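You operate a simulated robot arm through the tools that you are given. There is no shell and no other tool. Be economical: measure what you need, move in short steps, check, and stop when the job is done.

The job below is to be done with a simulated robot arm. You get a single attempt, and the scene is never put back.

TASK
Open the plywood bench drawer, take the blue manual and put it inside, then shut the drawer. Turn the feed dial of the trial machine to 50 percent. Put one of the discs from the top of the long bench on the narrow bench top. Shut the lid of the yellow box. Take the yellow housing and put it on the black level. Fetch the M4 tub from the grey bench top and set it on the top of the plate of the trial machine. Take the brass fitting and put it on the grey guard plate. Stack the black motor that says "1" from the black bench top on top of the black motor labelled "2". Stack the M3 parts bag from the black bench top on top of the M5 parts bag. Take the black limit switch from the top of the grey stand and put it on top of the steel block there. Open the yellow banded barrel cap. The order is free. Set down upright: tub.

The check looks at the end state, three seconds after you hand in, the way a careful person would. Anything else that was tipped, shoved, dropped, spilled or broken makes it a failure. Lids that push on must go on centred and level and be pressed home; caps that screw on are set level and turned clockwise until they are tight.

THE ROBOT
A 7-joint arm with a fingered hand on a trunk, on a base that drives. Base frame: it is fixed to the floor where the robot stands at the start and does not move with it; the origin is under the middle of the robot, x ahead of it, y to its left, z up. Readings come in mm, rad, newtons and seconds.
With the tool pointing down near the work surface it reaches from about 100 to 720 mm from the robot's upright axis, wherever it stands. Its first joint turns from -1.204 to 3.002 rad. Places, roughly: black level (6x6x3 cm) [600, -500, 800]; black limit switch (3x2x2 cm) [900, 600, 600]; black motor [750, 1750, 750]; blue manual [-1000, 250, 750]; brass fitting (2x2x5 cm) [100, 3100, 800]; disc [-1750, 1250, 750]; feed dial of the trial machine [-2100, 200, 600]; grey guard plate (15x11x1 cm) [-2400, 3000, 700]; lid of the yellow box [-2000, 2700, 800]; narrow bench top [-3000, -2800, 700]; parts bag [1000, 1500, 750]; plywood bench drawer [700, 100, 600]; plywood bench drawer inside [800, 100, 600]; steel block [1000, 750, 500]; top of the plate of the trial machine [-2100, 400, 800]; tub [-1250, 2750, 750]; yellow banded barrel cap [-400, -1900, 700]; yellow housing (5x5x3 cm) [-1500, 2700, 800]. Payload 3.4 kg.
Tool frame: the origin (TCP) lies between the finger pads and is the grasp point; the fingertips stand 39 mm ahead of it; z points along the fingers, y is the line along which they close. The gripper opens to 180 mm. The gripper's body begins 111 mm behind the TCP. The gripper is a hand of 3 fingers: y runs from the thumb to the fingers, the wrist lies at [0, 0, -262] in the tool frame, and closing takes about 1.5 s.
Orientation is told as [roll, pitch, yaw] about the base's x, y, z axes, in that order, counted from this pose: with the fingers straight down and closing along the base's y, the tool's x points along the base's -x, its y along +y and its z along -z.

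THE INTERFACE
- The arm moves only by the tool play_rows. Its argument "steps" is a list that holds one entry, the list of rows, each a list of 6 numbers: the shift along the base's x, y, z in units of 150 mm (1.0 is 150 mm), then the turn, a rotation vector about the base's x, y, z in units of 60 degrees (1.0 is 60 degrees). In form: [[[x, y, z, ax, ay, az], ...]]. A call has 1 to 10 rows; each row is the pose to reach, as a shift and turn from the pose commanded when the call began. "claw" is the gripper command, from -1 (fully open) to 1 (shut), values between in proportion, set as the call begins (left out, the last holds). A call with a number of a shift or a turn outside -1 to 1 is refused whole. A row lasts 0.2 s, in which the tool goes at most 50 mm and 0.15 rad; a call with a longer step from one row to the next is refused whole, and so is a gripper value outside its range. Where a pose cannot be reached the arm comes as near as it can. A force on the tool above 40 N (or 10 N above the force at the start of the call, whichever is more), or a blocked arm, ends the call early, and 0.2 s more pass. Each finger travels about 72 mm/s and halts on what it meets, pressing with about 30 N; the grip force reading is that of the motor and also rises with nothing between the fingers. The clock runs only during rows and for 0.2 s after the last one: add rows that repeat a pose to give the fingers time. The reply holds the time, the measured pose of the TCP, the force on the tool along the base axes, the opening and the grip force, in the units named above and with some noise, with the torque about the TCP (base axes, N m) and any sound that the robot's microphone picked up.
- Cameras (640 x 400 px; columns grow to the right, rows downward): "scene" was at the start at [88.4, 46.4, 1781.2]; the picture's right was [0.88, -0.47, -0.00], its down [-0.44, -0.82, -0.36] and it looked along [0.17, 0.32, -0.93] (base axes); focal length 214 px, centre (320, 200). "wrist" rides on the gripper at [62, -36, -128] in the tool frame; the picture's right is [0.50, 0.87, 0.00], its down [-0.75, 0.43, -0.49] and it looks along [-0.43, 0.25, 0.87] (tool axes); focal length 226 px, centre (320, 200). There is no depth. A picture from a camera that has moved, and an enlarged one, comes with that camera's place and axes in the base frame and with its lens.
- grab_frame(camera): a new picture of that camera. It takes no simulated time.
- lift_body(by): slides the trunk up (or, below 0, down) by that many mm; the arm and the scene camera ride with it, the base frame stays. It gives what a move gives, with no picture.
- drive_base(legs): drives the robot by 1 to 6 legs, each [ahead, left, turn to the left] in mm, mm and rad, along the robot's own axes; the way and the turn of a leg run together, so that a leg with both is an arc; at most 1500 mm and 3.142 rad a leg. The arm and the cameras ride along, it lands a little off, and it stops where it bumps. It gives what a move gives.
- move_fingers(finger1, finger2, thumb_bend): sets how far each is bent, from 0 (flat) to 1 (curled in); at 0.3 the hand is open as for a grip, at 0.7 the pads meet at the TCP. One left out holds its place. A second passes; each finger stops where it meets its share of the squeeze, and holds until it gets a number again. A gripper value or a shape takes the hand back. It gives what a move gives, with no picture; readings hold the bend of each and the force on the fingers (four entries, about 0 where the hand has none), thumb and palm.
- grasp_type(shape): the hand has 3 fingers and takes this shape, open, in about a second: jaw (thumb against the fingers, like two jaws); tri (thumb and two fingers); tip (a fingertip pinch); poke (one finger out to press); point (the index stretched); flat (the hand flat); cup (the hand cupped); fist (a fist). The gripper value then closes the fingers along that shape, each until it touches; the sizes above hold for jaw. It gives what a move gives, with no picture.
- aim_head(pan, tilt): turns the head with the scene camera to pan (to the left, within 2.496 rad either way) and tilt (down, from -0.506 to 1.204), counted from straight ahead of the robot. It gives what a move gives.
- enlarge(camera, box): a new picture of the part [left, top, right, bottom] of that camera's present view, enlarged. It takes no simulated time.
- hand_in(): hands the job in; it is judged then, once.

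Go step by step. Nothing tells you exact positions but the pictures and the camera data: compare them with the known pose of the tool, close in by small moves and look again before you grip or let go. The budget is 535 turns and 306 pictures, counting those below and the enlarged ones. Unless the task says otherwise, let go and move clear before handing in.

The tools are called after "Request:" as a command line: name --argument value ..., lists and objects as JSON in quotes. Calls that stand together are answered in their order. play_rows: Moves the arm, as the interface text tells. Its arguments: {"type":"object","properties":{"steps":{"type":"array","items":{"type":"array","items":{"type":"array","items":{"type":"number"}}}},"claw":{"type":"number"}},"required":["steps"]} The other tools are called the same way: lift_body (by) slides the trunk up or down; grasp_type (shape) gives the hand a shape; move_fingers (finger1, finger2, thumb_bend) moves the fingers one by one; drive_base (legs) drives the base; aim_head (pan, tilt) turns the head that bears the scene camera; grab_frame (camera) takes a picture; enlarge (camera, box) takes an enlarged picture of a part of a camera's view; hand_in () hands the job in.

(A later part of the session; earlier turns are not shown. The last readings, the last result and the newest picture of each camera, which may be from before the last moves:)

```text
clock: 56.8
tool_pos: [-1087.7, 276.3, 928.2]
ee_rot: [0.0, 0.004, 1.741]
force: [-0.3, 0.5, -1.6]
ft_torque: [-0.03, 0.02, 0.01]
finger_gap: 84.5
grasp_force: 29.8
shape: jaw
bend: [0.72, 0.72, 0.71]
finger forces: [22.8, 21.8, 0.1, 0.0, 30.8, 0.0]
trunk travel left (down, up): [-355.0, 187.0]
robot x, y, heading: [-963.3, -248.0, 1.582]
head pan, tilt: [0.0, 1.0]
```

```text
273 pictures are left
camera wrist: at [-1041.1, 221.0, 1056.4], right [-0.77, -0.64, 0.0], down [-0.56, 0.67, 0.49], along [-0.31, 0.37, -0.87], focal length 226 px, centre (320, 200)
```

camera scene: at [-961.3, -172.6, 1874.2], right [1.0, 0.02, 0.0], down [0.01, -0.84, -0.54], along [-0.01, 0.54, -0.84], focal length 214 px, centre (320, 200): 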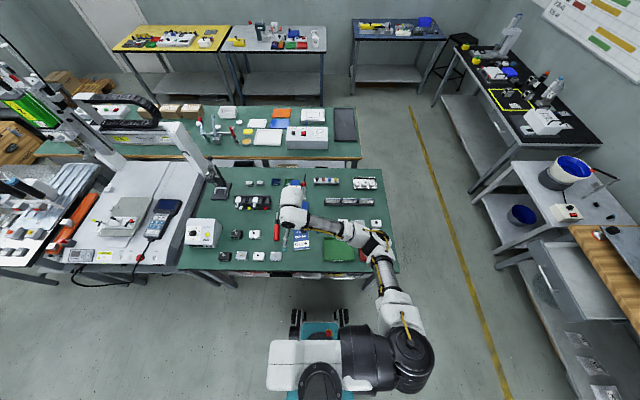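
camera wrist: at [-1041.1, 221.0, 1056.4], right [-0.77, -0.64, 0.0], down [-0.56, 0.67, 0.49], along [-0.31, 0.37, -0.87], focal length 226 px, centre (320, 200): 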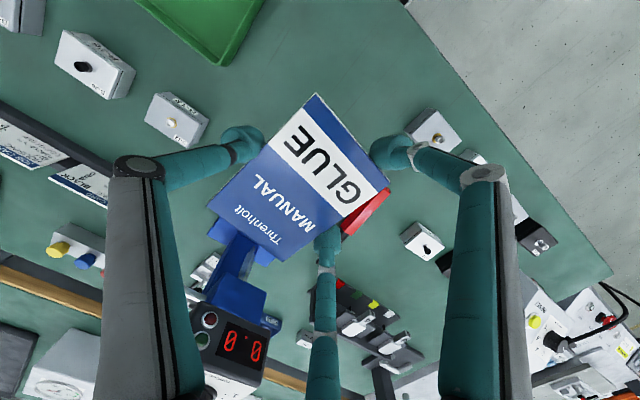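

Request:
drive_base --legs '[[-120, 0, 0], [0, -760, 0], [0, 0, -1.583], [0, 353, 0], [50, 0, 0]]'

Request:
aim_head --pan 0.2 --tilt 1.15

Request:
grab_frame --camera "scene"

Request:
grab_frame --camera "wrist"

```text
clock: 68.0
tool_pos: [368.2, 108.9, 928.5]
ee_rot: [0.002, 0.004, 0.146]
force: [0.4, 0.2, -2.0]
ft_torque: [0.01, 0.07, -0.01]
finger_gap: 83.5
grasp_force: 30.5
shape: jaw
bend: [0.72, 0.72, 0.71]
finger forces: [22.3, 21.8, 0.0, 0.0, 30.7, 0.1]
trunk travel left (down, up): [-355.0, 187.0]
robot x, y, heading: [-162.1, -5.4, -0.01]
head pan, tilt: [0.0, 1.0]
```

```text
clock: 68.7
tool_pos: [364.6, 112.0, 930.0]
ee_rot: [-0.001, 0.0, 0.147]
force: [0.6, 0.0, -0.6]
ft_torque: [0.01, -0.01, 0.02]
finger_gap: 84.0
grasp_force: 30.0
shape: jaw
bend: [0.72, 0.72, 0.71]
finger forces: [22.3, 21.9, 0.1, 0.0, 30.8, 0.1]
trunk travel left (down, up): [-355.0, 187.0]
robot x, y, heading: [-160.4, -1.2, -0.011]
head pan, tilt: [0.201, 1.15]
```

```text
272 pictures are left
camera scene: at [-95.7, 11.8, 1864.5], right [0.19, -0.98, 0.0], down [-0.9, -0.17, -0.41], along [0.4, 0.08, -0.91], focal length 214 px, centre (320, 200)
```

scene: 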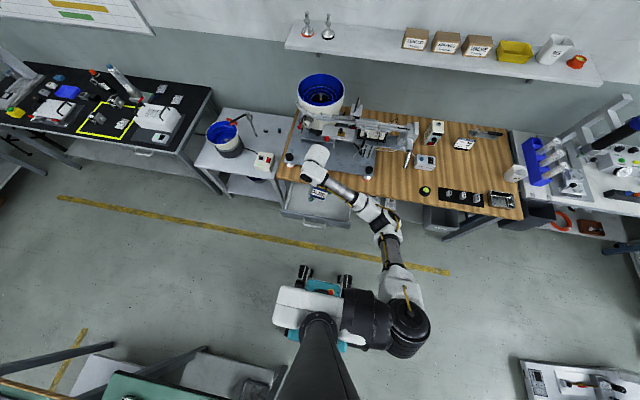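

```text
271 pictures are left
camera wrist: at [309.3, 66.7, 1056.8], right [-0.62, 0.78, 0.0], down [0.68, 0.54, 0.49], along [0.38, 0.3, -0.87], focal length 226 px, centre (320, 200)
```

wrist: 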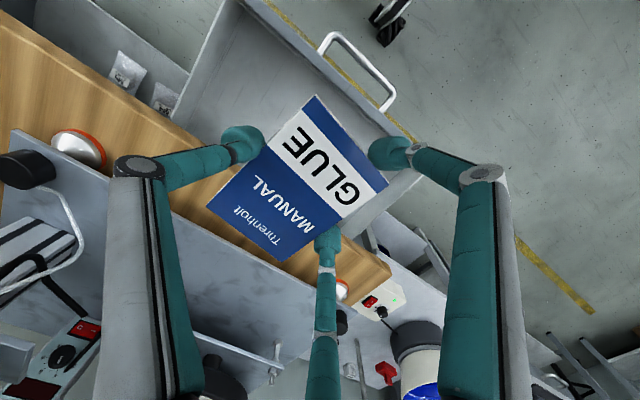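

The manual is over the open drawer. I turn the hand so the thumb faces the robot (keeps knuckles off the bench edge), then lower.

Request:
play_rows --steps '[[[0.05, 0, 0, 0, 0, -0.14], [0.1, 0, 0, 0, 0, -0.28], [0.15, 0, 0, 0, 0, -0.42], [0.2, 0, 0, 0, 0, -0.56], [0.22, 0, 0, 0, 0, -0.7], [0.22, 0, 0, 0, 0, -0.82], [0.22, 0, 0, 0, 0, -0.82]]]'

Request:
play_rows --steps '[[[0, 0, -0.1, 0, 0, -0.14], [0, 0, -0.2, 0, 0, -0.28], [0, 0, -0.3, 0, 0, -0.42], [0, 0, -0.4, 0, 0, -0.56], [0, 0, -0.5, 0, 0, -0.7], [0, 0, -0.6, 0, 0, -0.82], [0, 0, -0.8, 0, 0, -0.82], [0, 0, -0.8, 0, 0, -0.82]]]'

Request:
grab_frame --camera "wrist"

Request:
enlarge --camera "scene" --box '[240, 120, 400, 220]'

```text
clock: 70.3
tool_pos: [398.8, 110.9, 930.2]
ee_rot: [-0.001, 0.003, -0.714]
force: [-0.6, -0.8, -0.1]
ft_torque: [0.01, 0.02, 0.02]
finger_gap: 83.6
grasp_force: 30.1
shape: jaw
bend: [0.72, 0.72, 0.71]
finger forces: [22.3, 21.9, 0.0, 0.0, 30.8, 0.0]
trunk travel left (down, up): [-355.0, 187.0]
robot x, y, heading: [-161.1, 0.6, -0.009]
head pan, tilt: [0.201, 1.15]
```

```text
clock: 72.1
tool_pos: [400.4, 110.0, 811.2]
ee_rot: [0.0, 0.004, -1.571]
force: [0.3, 0.2, -0.8]
ft_torque: [0.03, 0.0, -0.01]
finger_gap: 83.6
grasp_force: 29.9
shape: jaw
bend: [0.72, 0.72, 0.71]
finger forces: [22.2, 21.9, 0.0, 0.0, 30.6, 0.1]
trunk travel left (down, up): [-355.0, 187.0]
robot x, y, heading: [-162.8, -0.1, -0.011]
head pan, tilt: [0.201, 1.15]
```

```text
270 pictures are left
camera wrist: at [363.4, 172.3, 937.7], right [0.87, 0.5, 0.0], down [0.44, -0.76, 0.49], along [0.24, -0.42, -0.87], focal length 226 px, centre (320, 200)
```

wrist: 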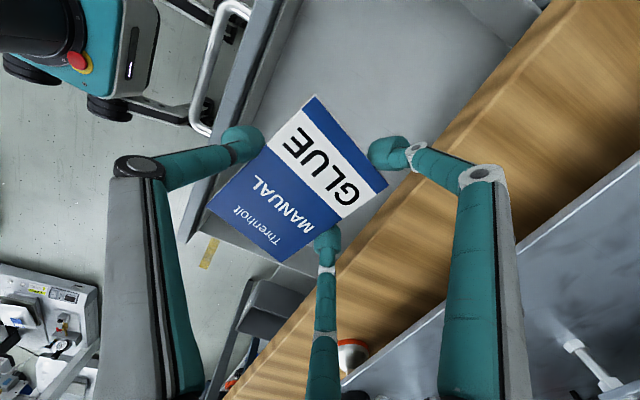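

```text
4.00 times, centred on (320, 170) of scene
camera zoom: at [-96.0, 9.9, 1864.5], right [0.19, -0.98, 0.0], down [-0.9, -0.17, -0.41], along [0.4, 0.08, -0.91], focal length 858 px, centre (320, 320)
```

zoom: 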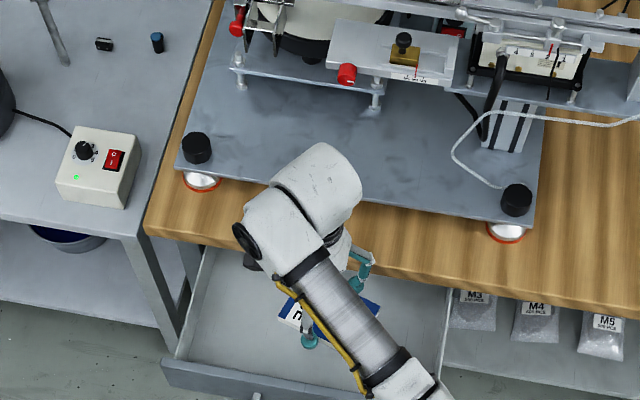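

Request:
play_rows --steps '[[[-0.03, 0, -0.3, 0, 0, 0], [-0.05, 0, -0.6, 0, 0, 0], [-0.05, 0, -0.8, 0, 0, 0], [-0.05, 0, -0.85, 0, 0, 0], [-0.05, 0, -0.9, 0, 0, 0], [-0.05, 0, -0.94, 0, 0, 0]]]'

Request:
grab_frame --camera "wrist"

```text
clock: 73.5
tool_pos: [390.9, 111.0, 668.3]
ee_rot: [-0.004, 0.004, -1.57]
force: [-0.4, -0.4, -0.9]
ft_torque: [0.01, -0.03, -0.03]
finger_gap: 83.8
grasp_force: 30.4
shape: jaw
bend: [0.72, 0.72, 0.71]
finger forces: [22.0, 22.0, 0.0, 0.0, 30.6, 0.0]
trunk travel left (down, up): [-355.0, 187.0]
robot x, y, heading: [-158.9, 0.5, -0.009]
head pan, tilt: [0.201, 1.15]
```

```text
268 pictures are left
camera wrist: at [355.8, 173.1, 795.2], right [0.87, 0.5, 0.0], down [0.44, -0.76, 0.49], along [0.24, -0.42, -0.87], focal length 226 px, centre (320, 200)
```

wrist: 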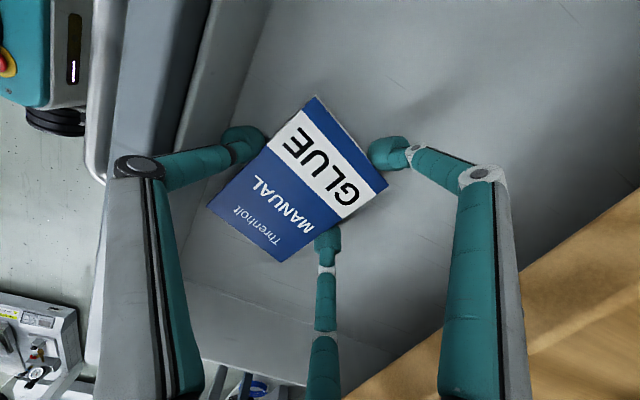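

Inside the drawer, not touching yet; lowering gently until contact.

Request:
play_rows --steps '[[[0, 0, -0.04, 0, 0, 0], [0, 0, -0.08, 0, 0, 0], [0, 0, -0.12, 0, 0, 0], [0, 0, -0.16, 0, 0, 0], [0, 0, -0.2, 0, 0, 0], [0, 0, -0.24, 0, 0, 0], [0, 0, -0.28, 0, 0, 0]]]'

```text
clock: 74.2
tool_pos: [397.4, 111.3, 661.9]
ee_rot: [0.013, 0.004, -1.57]
force: [0.8, -5.8, 25.9]
ft_torque: [-0.34, 1.34, 0.32]
finger_gap: 82.6
grasp_force: 30.2
shape: jaw
bend: [0.72, 0.72, 0.74]
finger forces: [23.1, 24.2, 0.0, 0.1, 55.8, 0.0]
trunk travel left (down, up): [-355.0, 187.0]
robot x, y, heading: [-158.8, -0.7, -0.005]
head pan, tilt: [0.201, 1.15]
stopped in row 3: the force on the tool passed its limit at 45 N (the readings are from after the stop); the commanded pose is now the measured one
```

Request:
play_rows --steps '[[[0, 0, 0.02, 0, 0, 0], [0, 0, 0.02, 0, 0, 0]]]'

Request:
play_rows --steps '[[[0, 0, 0, 0, 0, 0], [0, 0, 0, 0, 0, 0], [0, 0, 0, 0, 0, 0], [0, 0, 0, 0, 0, 0]]]' --claw -0.3

Request:
grab_frame --camera "wrist"

```text
clock: 74.8
tool_pos: [396.8, 110.8, 662.8]
ee_rot: [0.01, 0.006, -1.57]
force: [0.8, -4.2, 12.5]
ft_torque: [-0.34, 0.29, 0.08]
finger_gap: 82.1
grasp_force: 30.5
shape: jaw
bend: [0.72, 0.72, 0.73]
finger forces: [23.7, 27.4, 0.1, 0.1, 39.1, 0.0]
trunk travel left (down, up): [-355.0, 187.0]
robot x, y, heading: [-158.0, 1.0, -0.008]
head pan, tilt: [0.201, 1.15]
```

```text
clock: 75.8
tool_pos: [396.6, 111.2, 662.7]
ee_rot: [0.008, 0.006, -1.569]
force: [0.7, 2.5, 11.5]
ft_torque: [-0.1, 0.25, -0.19]
finger_gap: 112.3
grasp_force: 0.1
shape: jaw
bend: [0.66, 0.69, 0.68]
finger forces: [0.0, 4.8, 0.1, 0.0, 6.3, 0.1]
trunk travel left (down, up): [-355.0, 187.0]
robot x, y, heading: [-162.5, 0.1, -0.009]
head pan, tilt: [0.201, 1.15]
```

```text
267 pictures are left
camera wrist: at [358.7, 174.1, 789.0], right [0.87, 0.5, 0.01], down [0.43, -0.76, 0.49], along [0.25, -0.42, -0.87], focal length 226 px, centre (320, 200)
```

wrist: 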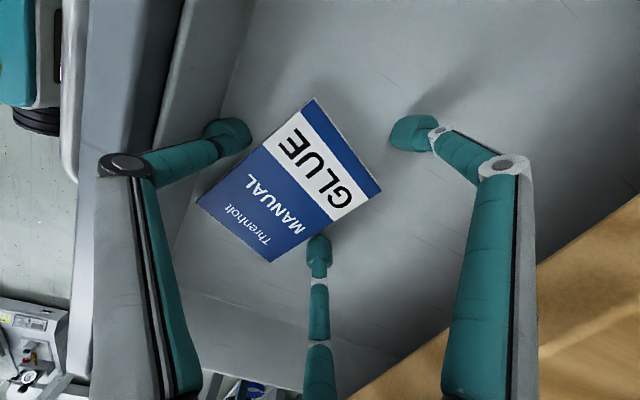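

The manual lies in the drawer. I lift the hand out, and then push the drawer shut with a fist-like hand from the front.

Request:
play_rows --steps '[[[0, 0, 0.1, 0, 0, 0], [0, 0, 0.4, 0, 0, 0], [0, 0, 0.7, 0, 0, 0], [0, 0, 1, 0, 0, 0]]]'

Request:
play_rows --steps '[[[0, 0, 0.3, 0, 0, 0], [0, 0, 0.6, 0, 0, 0], [0, 0, 0.8, 0, 0, 0]]]'

Request:
enlarge --camera "wrist" --box '[0, 0, 640, 400]'

```text
clock: 76.8
tool_pos: [396.2, 111.7, 811.6]
ee_rot: [0.008, 0.004, -1.569]
force: [0.1, 1.3, -0.9]
ft_torque: [-0.02, 0.0, 0.05]
finger_gap: 116.5
grasp_force: 0.1
shape: jaw
bend: [0.66, 0.66, 0.66]
finger forces: [0.0, 0.0, 0.0, 0.2, 0.0, 0.0]
trunk travel left (down, up): [-355.0, 187.0]
robot x, y, heading: [-159.0, 0.3, -0.01]
head pan, tilt: [0.201, 1.15]
```

```text
clock: 77.7
tool_pos: [432.2, 129.2, 929.4]
ee_rot: [0.072, 0.051, -1.58]
force: [-1.2, -0.1, -0.2]
ft_torque: [-0.04, -0.14, -0.02]
finger_gap: 117.0
grasp_force: 0.0
shape: jaw
bend: [0.66, 0.66, 0.66]
finger forces: [0.1, 0.1, 0.0, 0.0, 0.0, 0.1]
out of reach, approached as far as the arm can: row 1, 2, 3
trunk travel left (down, up): [-355.0, 187.0]
robot x, y, heading: [-162.6, 0.4, -0.009]
head pan, tilt: [0.201, 1.15]
```

```text
1.00 times, centred on (320, 200) of wrist (not enlarged: the box is as wide or as high as the picture)
camera zoom: at [388.3, 185.5, 1056.7], right [0.87, 0.49, 0.09], down [0.39, -0.78, 0.48], along [0.3, -0.39, -0.87], focal length 226 px, centre (320, 200)
```

zoom: 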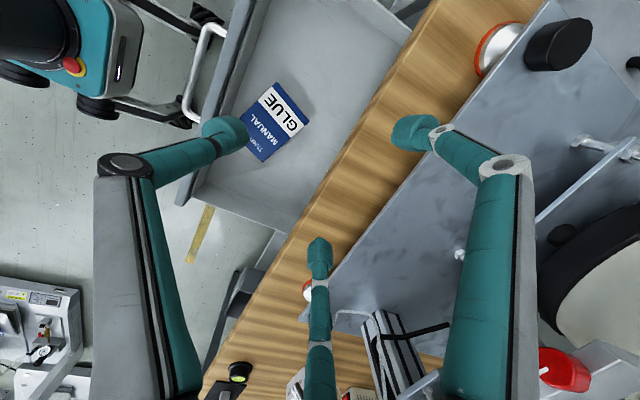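

The manual is inside. I'll retract the hand, close the fingers, lower in front of the drawer and push it shut by driving.

Request:
play_rows --steps '[[[-0.3, 0, 0, 0, 0, 0], [-0.6, 0, 0, 0, 0, 0], [-0.9, 0, 0, 0, 0, 0]]]' --claw 1

Request:
play_rows --steps '[[[-0.25, -0.05, 0, 0, 0, 0], [-0.5, -0.1, 0, 0, 0, 0], [-0.73, -0.1, 0, 0, 0, 0], [-0.73, -0.1, 0, 0, 0, 0]]]'

Request:
grab_frame --camera "wrist"

```text
clock: 78.5
tool_pos: [263.5, 113.9, 930.7]
ee_rot: [0.01, 0.003, -1.571]
force: [0.4, 0.1, -0.1]
ft_torque: [0.01, -0.01, 0.0]
finger_gap: 4.1
grasp_force: 0.0
shape: jaw
bend: [0.7, 0.7, 0.7]
finger forces: [0.1, 0.1, 0.0, 0.0, 0.0, 0.0]
trunk travel left (down, up): [-355.0, 187.0]
robot x, y, heading: [-159.1, 1.2, -0.011]
head pan, tilt: [0.201, 1.15]
```

```text
clock: 79.5
tool_pos: [152.7, 98.4, 932.1]
ee_rot: [0.009, 0.004, -1.568]
force: [0.3, 0.1, 0.4]
ft_torque: [-0.01, -0.01, 0.0]
finger_gap: 0.0
grasp_force: 30.2
shape: jaw
bend: [0.66, 0.66, 0.66]
finger forces: [0.0, 0.1, 0.0, 0.0, 0.0, 0.1]
trunk travel left (down, up): [-355.0, 187.0]
robot x, y, heading: [-160.1, -2.1, -0.006]
head pan, tilt: [0.201, 1.15]
```

```text
265 pictures are left
camera wrist: at [116.0, 160.3, 1057.7], right [0.87, 0.5, 0.01], down [0.43, -0.76, 0.49], along [0.25, -0.42, -0.87], focal length 226 px, centre (320, 200)
```

wrist: 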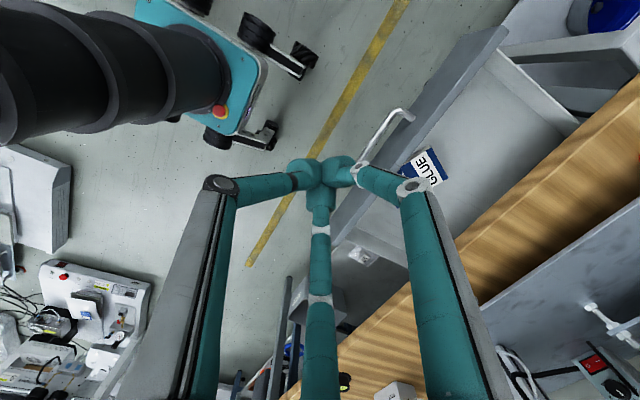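

I'll use the forward-pointing hand for pushing, as it keeps the knuckles off the bench edge.

Request:
drive_base --legs '[[-100, 0, 0]]'

Request:
play_rows --steps '[[[0.3, 0.03, 0, 0, -0.14, 0], [0.6, 0.03, 0, 0, -0.28, 0], [0.9, 0.03, 0, 0, -0.42, 0], [1, 0.03, 0, 0, -0.56, 0], [1, 0.03, 0, 0, -0.7, 0], [1, 0.03, 0, 0, -0.75, 0]]]'

Request:
play_rows --steps '[[[0.0, 0, 0, 0, -0.14, 0], [0, 0, 0, 0, -0.28, 0], [0, 0, 0, 0, -0.42, 0], [0, 0, 0, 0, -0.56, 0], [0, 0, 0, 0, -0.7, 0], [0, 0, 0, 0, -0.75, 0]]]'

Request:
lift_body --by -270

Request:
grab_frame --camera "wrist"

Request:
grab_frame --camera "scene"

```text
clock: 80.6
tool_pos: [49.9, 97.9, 930.9]
ee_rot: [0.012, 0.006, -1.571]
force: [-0.8, 0.8, 0.5]
ft_torque: [-0.02, 0.0, 0.04]
finger_gap: 0.0
grasp_force: 30.5
shape: jaw
bend: [0.66, 0.66, 0.66]
finger forces: [0.0, 0.0, 0.0, 0.0, 0.0, 0.0]
trunk travel left (down, up): [-355.0, 187.0]
robot x, y, heading: [-263.6, -4.8, -0.004]
head pan, tilt: [0.201, 1.15]
```

```text
clock: 82.0
tool_pos: [200.4, 102.8, 932.2]
ee_rot: [0.798, 0.003, -1.569]
force: [0.4, 0.7, 0.0]
ft_torque: [0.02, 0.0, 0.02]
finger_gap: 0.0
grasp_force: 29.8
shape: jaw
bend: [0.66, 0.66, 0.66]
finger forces: [0.0, 0.0, 0.0, 0.0, 0.1, 0.0]
trunk travel left (down, up): [-355.0, 187.0]
robot x, y, heading: [-264.2, -2.5, -0.011]
head pan, tilt: [0.201, 1.15]
```

```text
clock: 83.4
tool_pos: [199.6, 104.0, 932.5]
ee_rot: [1.582, 0.0, -1.567]
force: [-0.8, -0.9, -0.8]
ft_torque: [0.02, -0.01, 0.0]
finger_gap: 0.2
grasp_force: 30.5
shape: jaw
bend: [0.66, 0.66, 0.66]
finger forces: [0.1, 0.0, 0.0, 0.1, 0.0, 0.0]
trunk travel left (down, up): [-355.0, 187.0]
robot x, y, heading: [-262.9, 0.0, -0.01]
head pan, tilt: [0.201, 1.15]
```

```text
clock: 86.2
tool_pos: [199.3, 103.1, 662.3]
ee_rot: [1.581, 0.003, -1.569]
force: [-0.2, -0.2, 0.7]
ft_torque: [0.01, 0.01, -0.01]
finger_gap: 0.2
grasp_force: 29.9
shape: jaw
bend: [0.66, 0.66, 0.66]
finger forces: [0.1, 0.1, 0.0, 0.0, 0.0, 0.0]
trunk travel left (down, up): [-85.0, 457.0]
robot x, y, heading: [-264.7, 0.6, -0.007]
head pan, tilt: [0.201, 1.15]
```

```text
264 pictures are left
camera wrist: at [72.2, 166.0, 623.5], right [-0.01, 0.5, 0.87], down [-0.49, -0.76, 0.43], along [0.87, -0.42, 0.26], focal length 226 px, centre (320, 200)
```

wrist: 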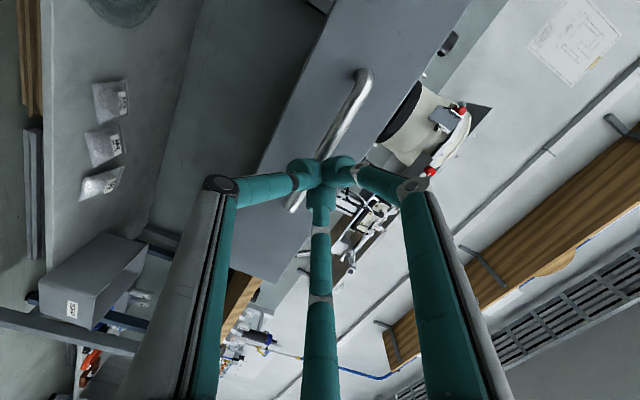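

```text
263 pictures are left
camera scene: at [121.9, 6.5, 1557.8], right [0.19, -0.98, 0.0], down [-0.9, -0.17, -0.41], along [0.4, 0.08, -0.91], focal length 214 px, centre (320, 200)
```

scene: 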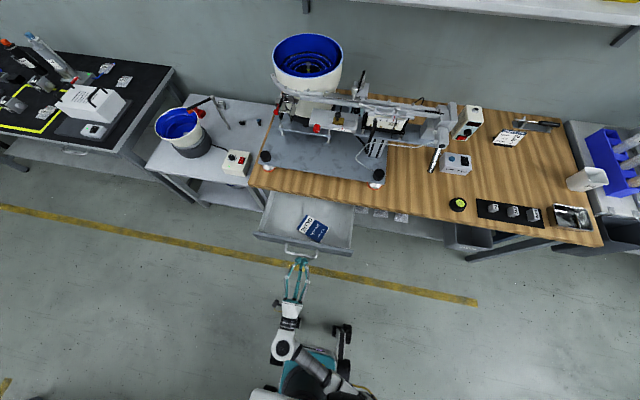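

Pushing the drawer shut with the fingertips on the bar.

Request:
play_rows --steps '[[[0.15, 0, 0, 0, 0, 0], [0.3, 0, 0, 0, 0, 0], [0.45, 0, 0, 0, 0, 0], [0.6, 0, 0, 0, 0, 0], [0.75, 0, 0, 0, 0, 0], [0.9, 0, 0, 0, 0, 0], [1, 0, 0, 0, 0, 0]]]'

Request:
play_rows --steps '[[[0.1, 0, 0, 0, 0, 0], [0.2, 0, 0, 0, 0, 0], [0.3, 0, 0, 0, 0, 0], [0.4, 0, 0, 0, 0, 0], [0.5, 0, 0, 0, 0, 0], [0.6, 0, 0, 0, 0, 0], [0.7, 0, 0, 0, 0, 0], [0.75, 0, 0, 0, 0, 0], [0.8, 0, 0, 0, 0, 0]]]'

Request:
grab_frame --camera "scene"

Request:
grab_frame --camera "wrist"

```text
clock: 87.8
tool_pos: [349.8, 104.4, 661.0]
ee_rot: [1.58, 0.001, -1.569]
force: [-0.5, 0.2, -0.9]
ft_torque: [0.02, 0.01, -0.02]
finger_gap: 0.3
grasp_force: 30.1
shape: jaw
bend: [0.66, 0.66, 0.67]
finger forces: [0.1, 0.1, 0.0, 0.0, 0.0, 0.0]
trunk travel left (down, up): [-85.0, 457.0]
robot x, y, heading: [-259.1, -1.8, -0.009]
head pan, tilt: [0.201, 1.15]
```

```text
clock: 89.6
tool_pos: [458.4, 107.5, 671.5]
ee_rot: [1.599, 0.004, -1.563]
force: [-14.9, -3.1, 14.8]
ft_torque: [-0.03, -0.16, -0.08]
finger_gap: 0.0
grasp_force: 29.9
shape: jaw
bend: [0.66, 0.66, 0.72]
finger forces: [0.0, 0.1, 0.0, 0.1, 67.8, 0.0]
trunk travel left (down, up): [-85.0, 457.0]
robot x, y, heading: [-262.6, 0.6, -0.007]
head pan, tilt: [0.201, 1.15]
stopped in row 9: the force on the tool passed its limit at 43 N (the readings are from after the stop); the commanded pose is now the measured one
```

```text
262 pictures are left
camera scene: at [117.6, 4.7, 1558.8], right [0.19, -0.98, 0.0], down [-0.9, -0.17, -0.41], along [0.4, 0.08, -0.91], focal length 214 px, centre (320, 200)
```

scene: 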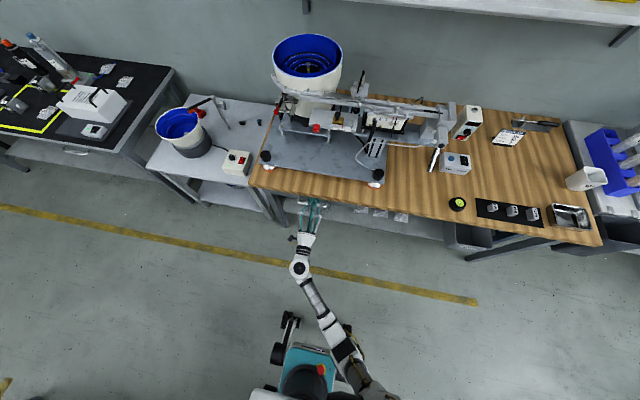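

```text
261 pictures are left
camera wrist: at [331.8, 169.1, 631.6], right [-0.03, 0.5, 0.87], down [-0.5, -0.76, 0.42], along [0.87, -0.42, 0.27], focal length 226 px, centre (320, 200)
```

wrist: 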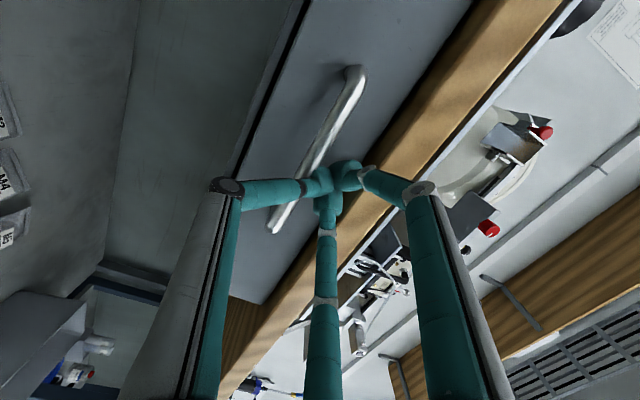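

Request:
play_rows --steps '[[[-0.1, 0.1, -0.03, 0, 0, 0], [-0.34, 0.1, -0.03, -0.02, 0, 0], [-0.34, 0.1, -0.03, -0.02, 0, 0]]]'

Request:
grab_frame --camera "wrist"

```text
clock: 90.4
tool_pos: [408.8, 123.7, 661.0]
ee_rot: [1.589, -0.022, -1.563]
force: [-0.2, -0.6, 0.3]
ft_torque: [-0.03, 0.01, 0.0]
finger_gap: 0.1
grasp_force: 30.3
shape: jaw
bend: [0.66, 0.66, 0.71]
finger forces: [0.1, 0.0, 0.0, 0.1, 0.0, 0.0]
trunk travel left (down, up): [-85.0, 457.0]
robot x, y, heading: [-263.6, 1.7, -0.008]
head pan, tilt: [0.201, 1.15]
```

```text
260 pictures are left
camera wrist: at [281.0, 184.3, 620.8], right [-0.02, 0.52, 0.86], down [-0.49, -0.75, 0.44], along [0.87, -0.42, 0.27], focal length 226 px, centre (320, 200)
```

wrist: 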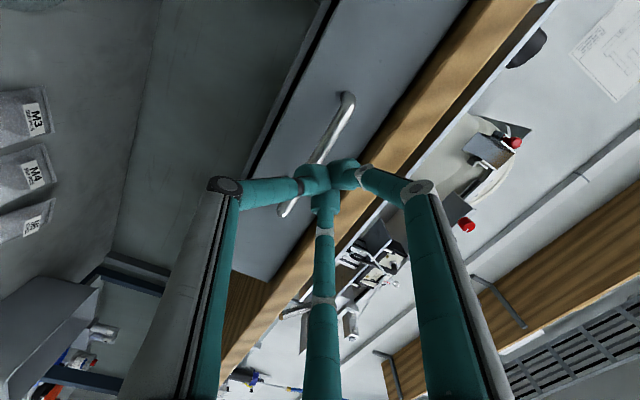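

The view matches the closed state. One more firm push to be sure it's home.

Request:
play_rows --steps '[[[0.1, -0.05, -0.02, 0.02, 0, 0], [0.2, -0.05, -0.02, 0.02, 0, 0], [0.24, -0.05, -0.02, 0.02, 0, 0], [0.28, -0.05, -0.02, 0.02, 0, 0], [0.32, -0.05, -0.02, 0.02, 0, 0], [0.36, -0.05, -0.02, 0.02, 0, 0]]]'

Request:
play_rows --steps '[[[-0.2, 0, 0, 0, 0, 0], [-0.5, 0, 0, 0, 0, 0], [-0.8, 0, 0, 0, 0, 0]]]' --claw -1

Request:
grab_frame --camera "wrist"

```text
clock: 91.5
tool_pos: [448.4, 117.6, 664.6]
ee_rot: [1.6, 0.001, -1.561]
force: [-15.2, -5.0, 10.8]
ft_torque: [-0.02, -0.29, -0.12]
finger_gap: 0.0
grasp_force: 29.9
shape: jaw
bend: [0.66, 0.66, 0.72]
finger forces: [0.1, 0.0, 0.0, 0.1, 0.0, 0.0]
trunk travel left (down, up): [-85.0, 457.0]
robot x, y, heading: [-264.6, -3.4, -0.008]
head pan, tilt: [0.201, 1.15]
stopped in row 5: the force on the tool passed its limit at 44 N (the readings are from after the stop); the commanded pose is now the measured one
```

```text
clock: 92.3
tool_pos: [329.1, 118.3, 662.8]
ee_rot: [1.596, 0.001, -1.559]
force: [-0.5, 0.1, 0.3]
ft_torque: [0.03, 0.0, -0.04]
finger_gap: 179.8
grasp_force: 0.1
shape: jaw
bend: [0.3, 0.3, 0.3]
finger forces: [0.0, 0.0, 0.0, 0.0, 0.0, 0.0]
trunk travel left (down, up): [-85.0, 457.0]
robot x, y, heading: [-265.6, -0.1, -0.007]
head pan, tilt: [0.201, 1.15]
```

```text
259 pictures are left
camera wrist: at [202.0, 179.8, 622.5], right [-0.03, 0.5, 0.87], down [-0.5, -0.76, 0.42], along [0.87, -0.42, 0.27], focal length 226 px, centre (320, 200)
```

wrist: 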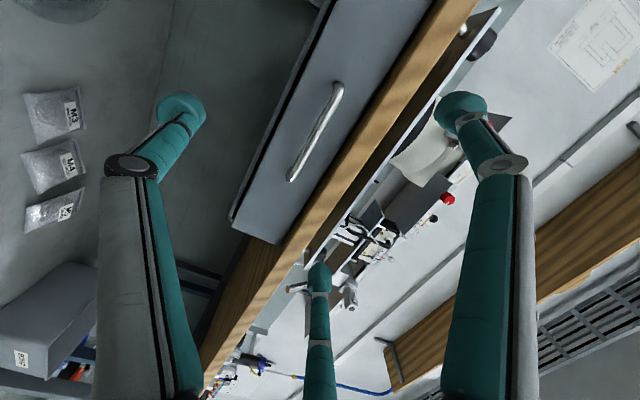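

Drawer closed. Next: the grey stand with the limit switch. I raise, turn the hand down, and drive left.

Request:
lift_body --by 330

Request:
play_rows --steps '[[[0.0, 0, 0, 0, 0.14, 0], [0, 0, 0, 0, 0.28, 0], [0, 0, 0, 0, 0.42, 0], [0, 0, 0, 0, 0.56, 0], [0, 0, 0, 0, 0.7, 0], [0, 0, 0, 0, 0.76, 0]]]'

Request:
play_rows --steps '[[[0.0, 0, 0, 0, 0.14, 0], [0, 0, 0, 0, 0.28, 0], [0, 0, 0, 0, 0.42, 0], [0, 0, 0, 0, 0.56, 0], [0, 0, 0, 0, 0.7, 0], [0, 0, 0, 0, 0.76, 0]]]'

Request:
drive_base --legs '[[250, 580, 0]]'

Request:
grab_frame --camera "scene"

Request:
grab_frame --camera "wrist"

```text
clock: 95.6
tool_pos: [329.4, 117.1, 990.4]
ee_rot: [1.595, 0.0, -1.56]
force: [-0.3, -0.3, -0.6]
ft_torque: [-0.01, 0.02, -0.01]
finger_gap: 180.0
grasp_force: 0.0
shape: jaw
bend: [0.3, 0.3, 0.3]
finger forces: [0.0, 0.1, 0.0, 0.1, 0.0, 0.0]
trunk travel left (down, up): [-415.0, 127.0]
robot x, y, heading: [-262.4, -1.0, -0.009]
head pan, tilt: [0.201, 1.15]
```

```text
clock: 96.4
tool_pos: [342.0, 42.5, 950.8]
ee_rot: [1.188, -0.188, -1.578]
force: [0.6, 1.2, 0.4]
ft_torque: [-0.02, 0.0, -0.02]
finger_gap: 180.0
grasp_force: 0.0
shape: jaw
bend: [0.3, 0.3, 0.3]
finger forces: [0.0, 0.0, 0.1, 0.0, 0.0, 0.1]
trunk travel left (down, up): [-415.0, 127.0]
robot x, y, heading: [-260.8, 2.0, -0.008]
head pan, tilt: [0.201, 1.15]
stopped in row 4: the arm was blocked; the commanded pose is now the measured one
```

```text
clock: 97.8
tool_pos: [342.1, 42.1, 950.1]
ee_rot: [0.379, -0.133, -1.437]
force: [0.0, -0.3, 0.1]
ft_torque: [-0.01, -0.02, 0.0]
finger_gap: 180.0
grasp_force: 0.0
shape: jaw
bend: [0.3, 0.3, 0.3]
finger forces: [0.0, 0.0, 0.0, 0.0, 0.0, 0.0]
trunk travel left (down, up): [-415.0, 127.0]
robot x, y, heading: [-266.6, 1.7, -0.008]
head pan, tilt: [0.201, 1.15]
```

```text
clock: 101.3
tool_pos: [597.7, 621.8, 949.3]
ee_rot: [0.378, -0.133, -1.437]
force: [0.5, -1.0, -0.2]
ft_torque: [0.02, 0.01, 0.01]
finger_gap: 179.9
grasp_force: 0.0
shape: jaw
bend: [0.3, 0.3, 0.3]
finger forces: [0.0, 0.1, 0.1, 0.0, 0.1, 0.1]
trunk travel left (down, up): [-415.0, 127.0]
robot x, y, heading: [-9.8, 575.1, -0.011]
head pan, tilt: [0.201, 1.15]
```

```text
258 pictures are left
camera scene: at [37.2, 581.7, 1924.4], right [0.19, -0.98, 0.0], down [-0.9, -0.17, -0.41], along [0.4, 0.08, -0.91], focal length 214 px, centre (320, 200)
```

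scene: 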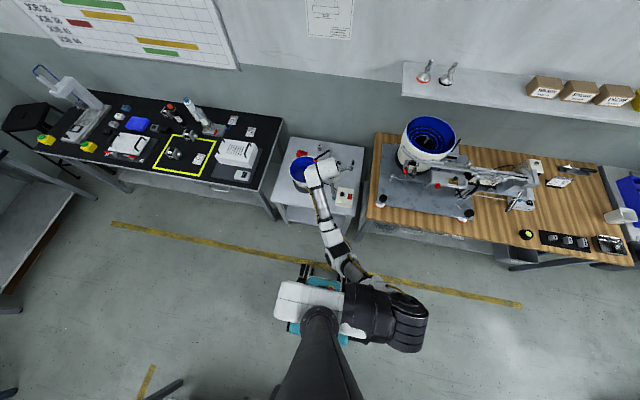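

```text
257 pictures are left
camera wrist: at [507.4, 685.1, 1045.1], right [0.73, 0.64, 0.25], down [0.31, -0.63, 0.71], along [0.62, -0.44, -0.65], focal length 226 px, centre (320, 200)
```

wrist: 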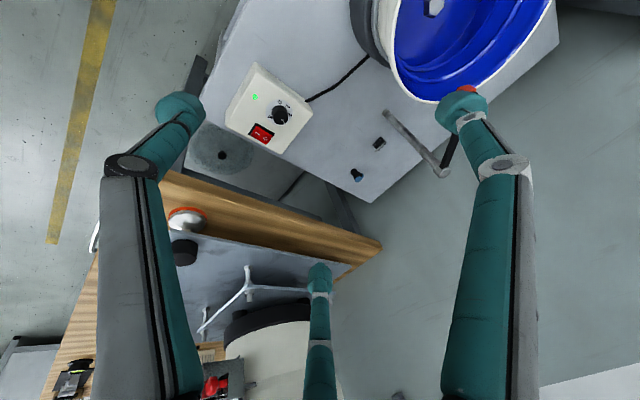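

Request:
enlarge --camera "wrist" --box '[300, 90, 460, 215]'

Request:
enlarge --camera "scene" --box '[260, 130, 380, 230]'

```text
3.20 times, centred on (380, 152) of wrist
camera zoom: at [507.4, 685.1, 1045.1], right [0.73, 0.64, 0.25], down [0.31, -0.63, 0.71], along [0.62, -0.44, -0.65], focal length 723 px, centre (128, 352)
```

zoom: 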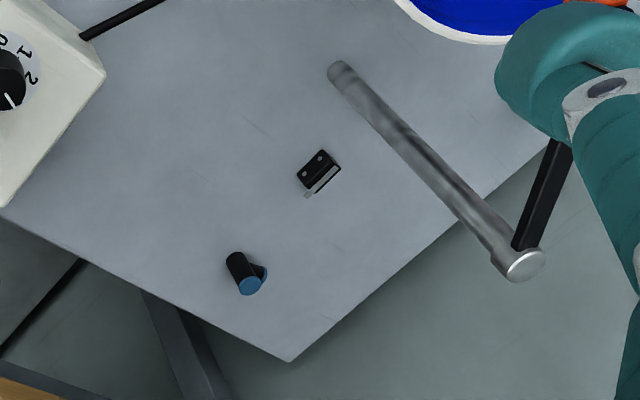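

```text
4.00 times, centred on (320, 180) of scene
camera zoom: at [37.2, 581.7, 1924.4], right [0.19, -0.98, 0.0], down [-0.9, -0.17, -0.41], along [0.4, 0.08, -0.91], focal length 858 px, centre (320, 280)
```

zoom: 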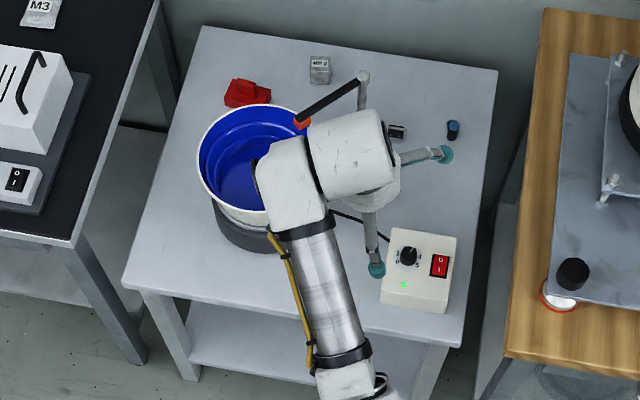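

The limit switch is at about (942, 619, 593) and the steel block at about (1056, 781). I straighten the hand and look at the "tip" shape.

Request:
play_rows --steps '[[[0, 0, 0, 0, 0.12, 0], [0, 0, 0, 0, 0.24, 0], [0, 0, 0, 0.1, 0.3, -0.05], [0, 0, 0, 0.128, 0.36, -0.13], [0, 0, 0, 0.128, 0.36, -0.13]]]'

Request:
grasp_type --shape "tip"

Request:
grab_frame --camera "wrist"

Request:
play_rows --steps '[[[0, 0, 0, 0, 0, 0], [0, 0, 0, 0, 0, 0], [0, 0, 0, 0, 0, 0], [0, 0, 0, 0, 0, 0], [0, 0, 0, 0, 0, 0], [0, 0, 0, 0, 0, 0]]]' --claw 0.6

Request:
grab_frame --camera "wrist"

```text
clock: 102.5
tool_pos: [607.4, 629.3, 939.6]
ee_rot: [0.016, 0.028, -1.557]
force: [-0.5, -0.3, 0.2]
ft_torque: [-0.02, -0.04, -0.01]
finger_gap: 179.9
grasp_force: 0.0
shape: jaw
bend: [0.3, 0.3, 0.3]
finger forces: [0.0, 0.0, 0.0, 0.1, 0.0, 0.0]
out of reach, approached as far as the arm can: row 3, 4, 5
trunk travel left (down, up): [-415.0, 127.0]
robot x, y, heading: [-5.1, 575.7, -0.007]
head pan, tilt: [0.201, 1.15]
```

```text
clock: 103.5
tool_pos: [608.2, 627.0, 940.4]
ee_rot: [0.016, 0.027, -1.557]
force: [0.5, -0.1, -0.4]
ft_torque: [-0.01, -0.02, 0.0]
finger_gap: 179.9
grasp_force: 0.0
shape: tip
bend: [0.3, 0.3, 0.3]
finger forces: [0.1, 0.0, 0.0, 0.1, 0.0, 0.0]
trunk travel left (down, up): [-415.0, 127.0]
robot x, y, heading: [-7.4, 577.4, -0.007]
head pan, tilt: [0.201, 1.15]
```

```text
254 pictures are left
camera wrist: at [569.0, 685.9, 1067.7], right [0.86, 0.51, 0.03], down [0.44, -0.76, 0.48], along [0.27, -0.4, -0.88], focal length 226 px, centre (320, 200)
```

wrist: 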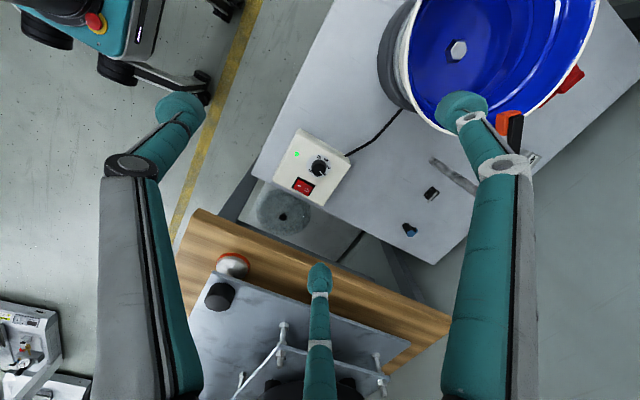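

```text
clock: 104.8
tool_pos: [609.1, 627.2, 939.6]
ee_rot: [0.016, 0.027, -1.555]
force: [-1.0, 0.0, 1.0]
ft_torque: [0.0, 0.0, -0.05]
finger_gap: 36.4
grasp_force: 0.0
shape: tip
bend: [0.72, 0.72, 0.74]
finger forces: [0.0, 0.0, 0.0, 0.0, 0.0, 0.1]
trunk travel left (down, up): [-415.0, 127.0]
robot x, y, heading: [-6.8, 577.7, -0.01]
head pan, tilt: [0.201, 1.15]
```

```text
253 pictures are left
camera wrist: at [569.1, 685.8, 1067.7], right [0.86, 0.51, 0.03], down [0.44, -0.76, 0.48], along [0.27, -0.4, -0.88], focal length 226 px, centre (320, 200)
```

wrist: 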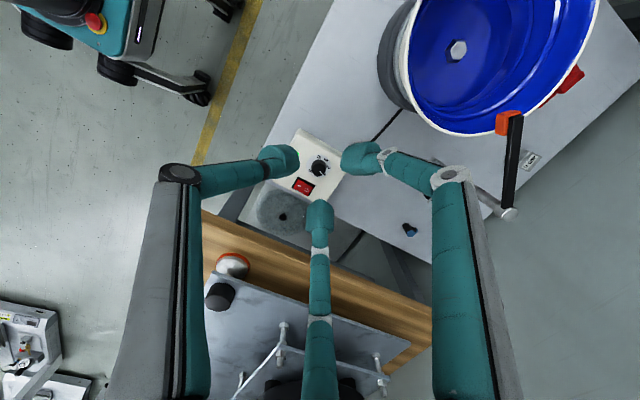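

All shapes close radially, so I use the three-finger grip. Driving forward to the stand.

Request:
drive_base --legs '[[285, 40, 0]]'

Request:
grab_frame --camera "scene"

Request:
grab_frame --camera "wrist"

```text
clock: 106.8
tool_pos: [893.3, 668.0, 939.7]
ee_rot: [0.016, 0.03, -1.553]
force: [0.9, 0.0, -0.3]
ft_torque: [0.03, 0.02, 0.01]
finger_gap: 36.6
grasp_force: 0.1
shape: tip
bend: [0.72, 0.72, 0.74]
finger forces: [0.0, 0.0, 0.0, 0.0, 0.0, 0.0]
trunk travel left (down, up): [-415.0, 127.0]
robot x, y, heading: [281.5, 616.1, -0.001]
head pan, tilt: [0.201, 1.15]
```

```text
252 pictures are left
camera scene: at [323.6, 623.6, 1924.4], right [0.2, -0.98, 0.0], down [-0.9, -0.18, -0.41], along [0.4, 0.08, -0.91], focal length 214 px, centre (320, 200)
```

scene: 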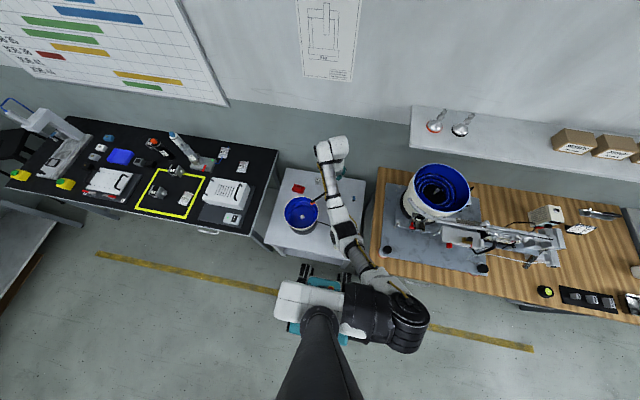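

```text
251 pictures are left
camera wrist: at [854.1, 724.5, 1067.5], right [0.86, 0.52, 0.03], down [0.44, -0.76, 0.48], along [0.27, -0.4, -0.88], focal length 226 px, centre (320, 200)
```

wrist: 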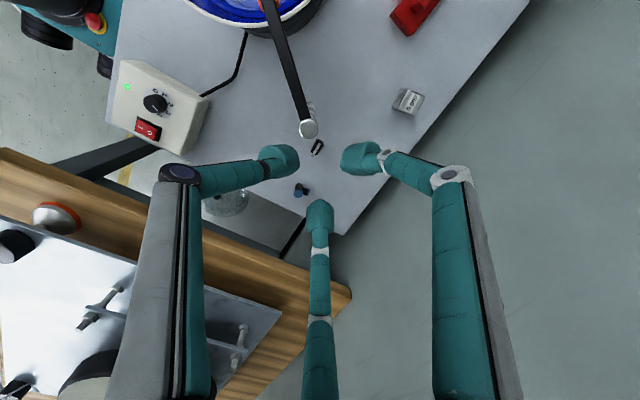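

Request:
enlarge --camera "wrist" --box '[230, 60, 450, 220]'

Request:
enlarge --camera "scene" --box '[260, 130, 380, 230]'

```text
2.50 times, centred on (340, 140) of wrist
camera zoom: at [854.1, 724.5, 1067.5], right [0.86, 0.52, 0.03], down [0.44, -0.76, 0.48], along [0.27, -0.4, -0.88], focal length 565 px, centre (270, 350)
```

zoom: 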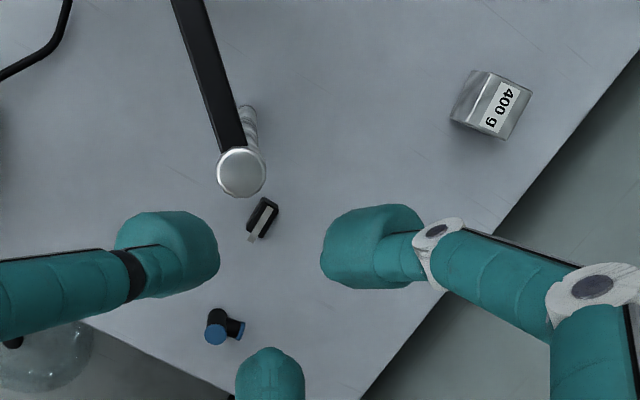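

```text
4.00 times, centred on (320, 180) of scene
camera zoom: at [323.6, 623.6, 1924.4], right [0.2, -0.98, 0.0], down [-0.9, -0.18, -0.41], along [0.4, 0.08, -0.91], focal length 858 px, centre (320, 280)
```

zoom: 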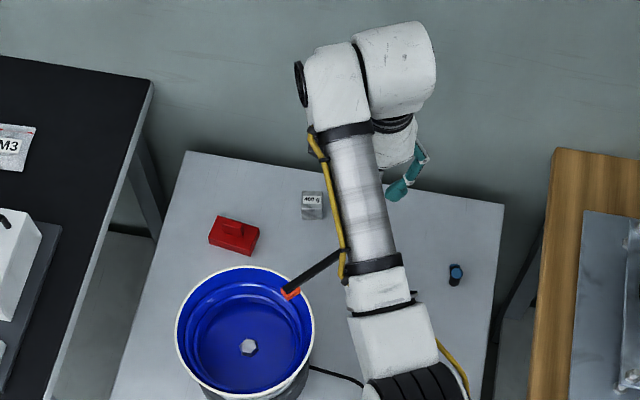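

The post beside the switch would foul the palm, so I lean the hand 18° away from it and come in above the switch.

Request:
play_rows --steps '[[[0.07, -0.1, 0, 0.14, 0.015, 0], [0.14, -0.2, 0, 0.27, 0.015, 0], [0.27, -0.35, -0.2, 0.27, 0.015, 0], [0.27, -0.35, -0.5, 0.27, 0.015, 0], [0.27, -0.35, -0.8, 0.27, 0.015, 0], [0.27, -0.35, -1, 0.27, 0.015, 0], [0.27, -0.35, -1, 0.27, 0.015, 0]]]' --claw 0.1

Request:
grab_frame --camera "wrist"

```text
clock: 108.4
tool_pos: [931.4, 616.4, 790.7]
ee_rot: [0.007, 0.31, -1.555]
force: [0.5, -0.1, -0.1]
ft_torque: [0.03, 0.02, 0.02]
finger_gap: 80.4
grasp_force: 0.1
shape: tip
bend: [0.71, 0.71, 0.73]
finger forces: [0.0, 0.0, 0.1, 0.0, 0.0, 0.0]
trunk travel left (down, up): [-415.0, 127.0]
robot x, y, heading: [276.9, 619.7, -0.002]
head pan, tilt: [0.201, 1.15]
```

```text
248 pictures are left
camera wrist: at [894.7, 636.1, 930.4], right [0.86, 0.49, 0.16], down [0.45, -0.86, 0.24], along [0.26, -0.14, -0.96], focal length 226 px, centre (320, 200)
```

wrist: 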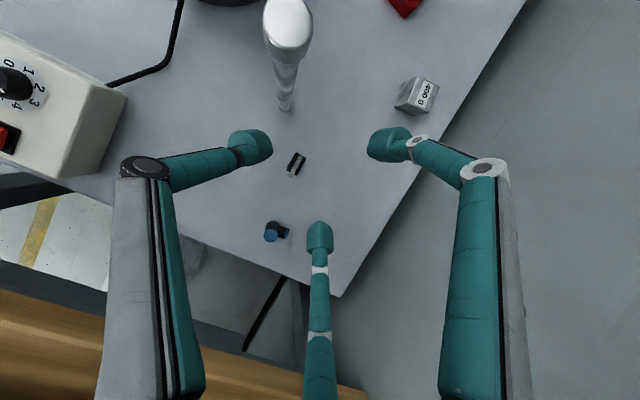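

Request:
enlarge --camera "wrist" --box '[257, 140, 337, 190]'

```text
8.00 times, centred on (297, 165) of wrist
camera zoom: at [894.7, 636.1, 930.4], right [0.86, 0.49, 0.16], down [0.45, -0.86, 0.24], along [0.26, -0.14, -0.96], focal length 1808 px, centre (504, 480)
```

zoom: 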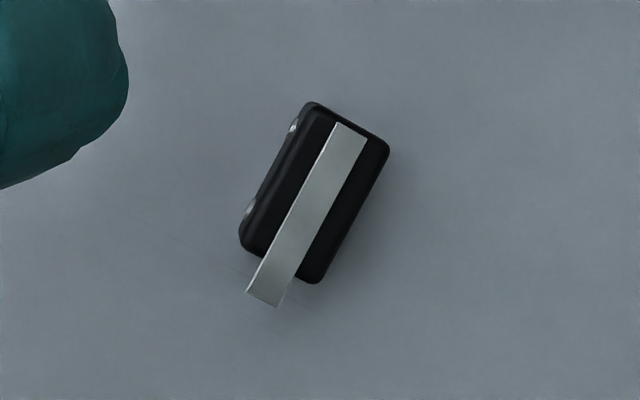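

Request:
play_rows --steps '[[[0, 0.01, -0.3, 0, 0, 0], [0, 0.01, -0.6, 0, 0, 0], [0, 0.01, -0.9, 0, 0, 0], [0, 0.01, -1, 0, 0, 0], [0, 0.01, -1, 0, 0, 0]]]' --claw 0.35

Request:
grab_frame --camera "wrist"

Request:
enlarge --camera "scene" --box '[290, 130, 380, 210]'

```text
clock: 109.6
tool_pos: [922.4, 616.2, 648.1]
ee_rot: [0.006, 0.311, -1.555]
force: [0.1, 0.5, 0.8]
ft_torque: [0.01, 0.01, 0.02]
finger_gap: 58.5
grasp_force: 0.2
shape: tip
bend: [0.72, 0.72, 0.74]
finger forces: [0.0, 0.0, 0.0, 0.0, 0.1, 0.0]
out of reach, approached as far as the arm can: row 3, 4, 5
trunk travel left (down, up): [-415.0, 127.0]
robot x, y, heading: [278.9, 614.0, -0.009]
head pan, tilt: [0.201, 1.15]
```

```text
246 pictures are left
camera wrist: at [885.2, 636.4, 787.8], right [0.86, 0.49, 0.16], down [0.44, -0.86, 0.24], along [0.25, -0.14, -0.96], focal length 226 px, centre (320, 200)
```

wrist: 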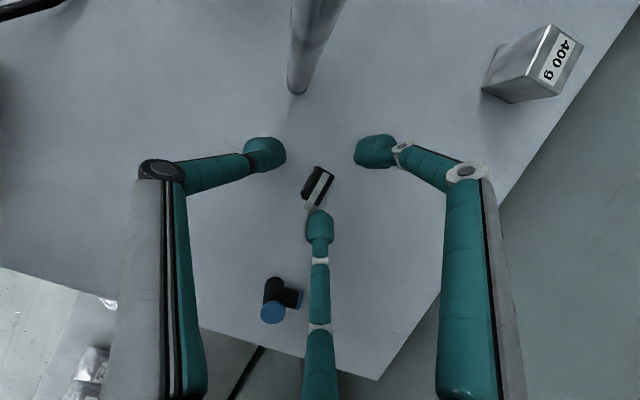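

```text
5.00 times, centred on (335, 170) of scene
camera zoom: at [324.0, 624.2, 1924.4], right [0.2, -0.98, 0.0], down [-0.9, -0.18, -0.41], along [0.4, 0.08, -0.91], focal length 1072 px, centre (245, 350)
```

zoom: 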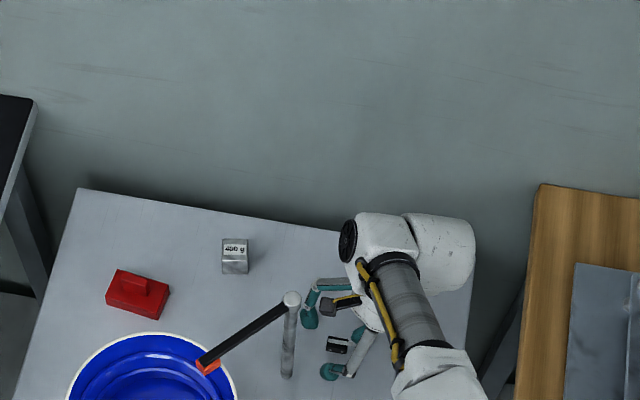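

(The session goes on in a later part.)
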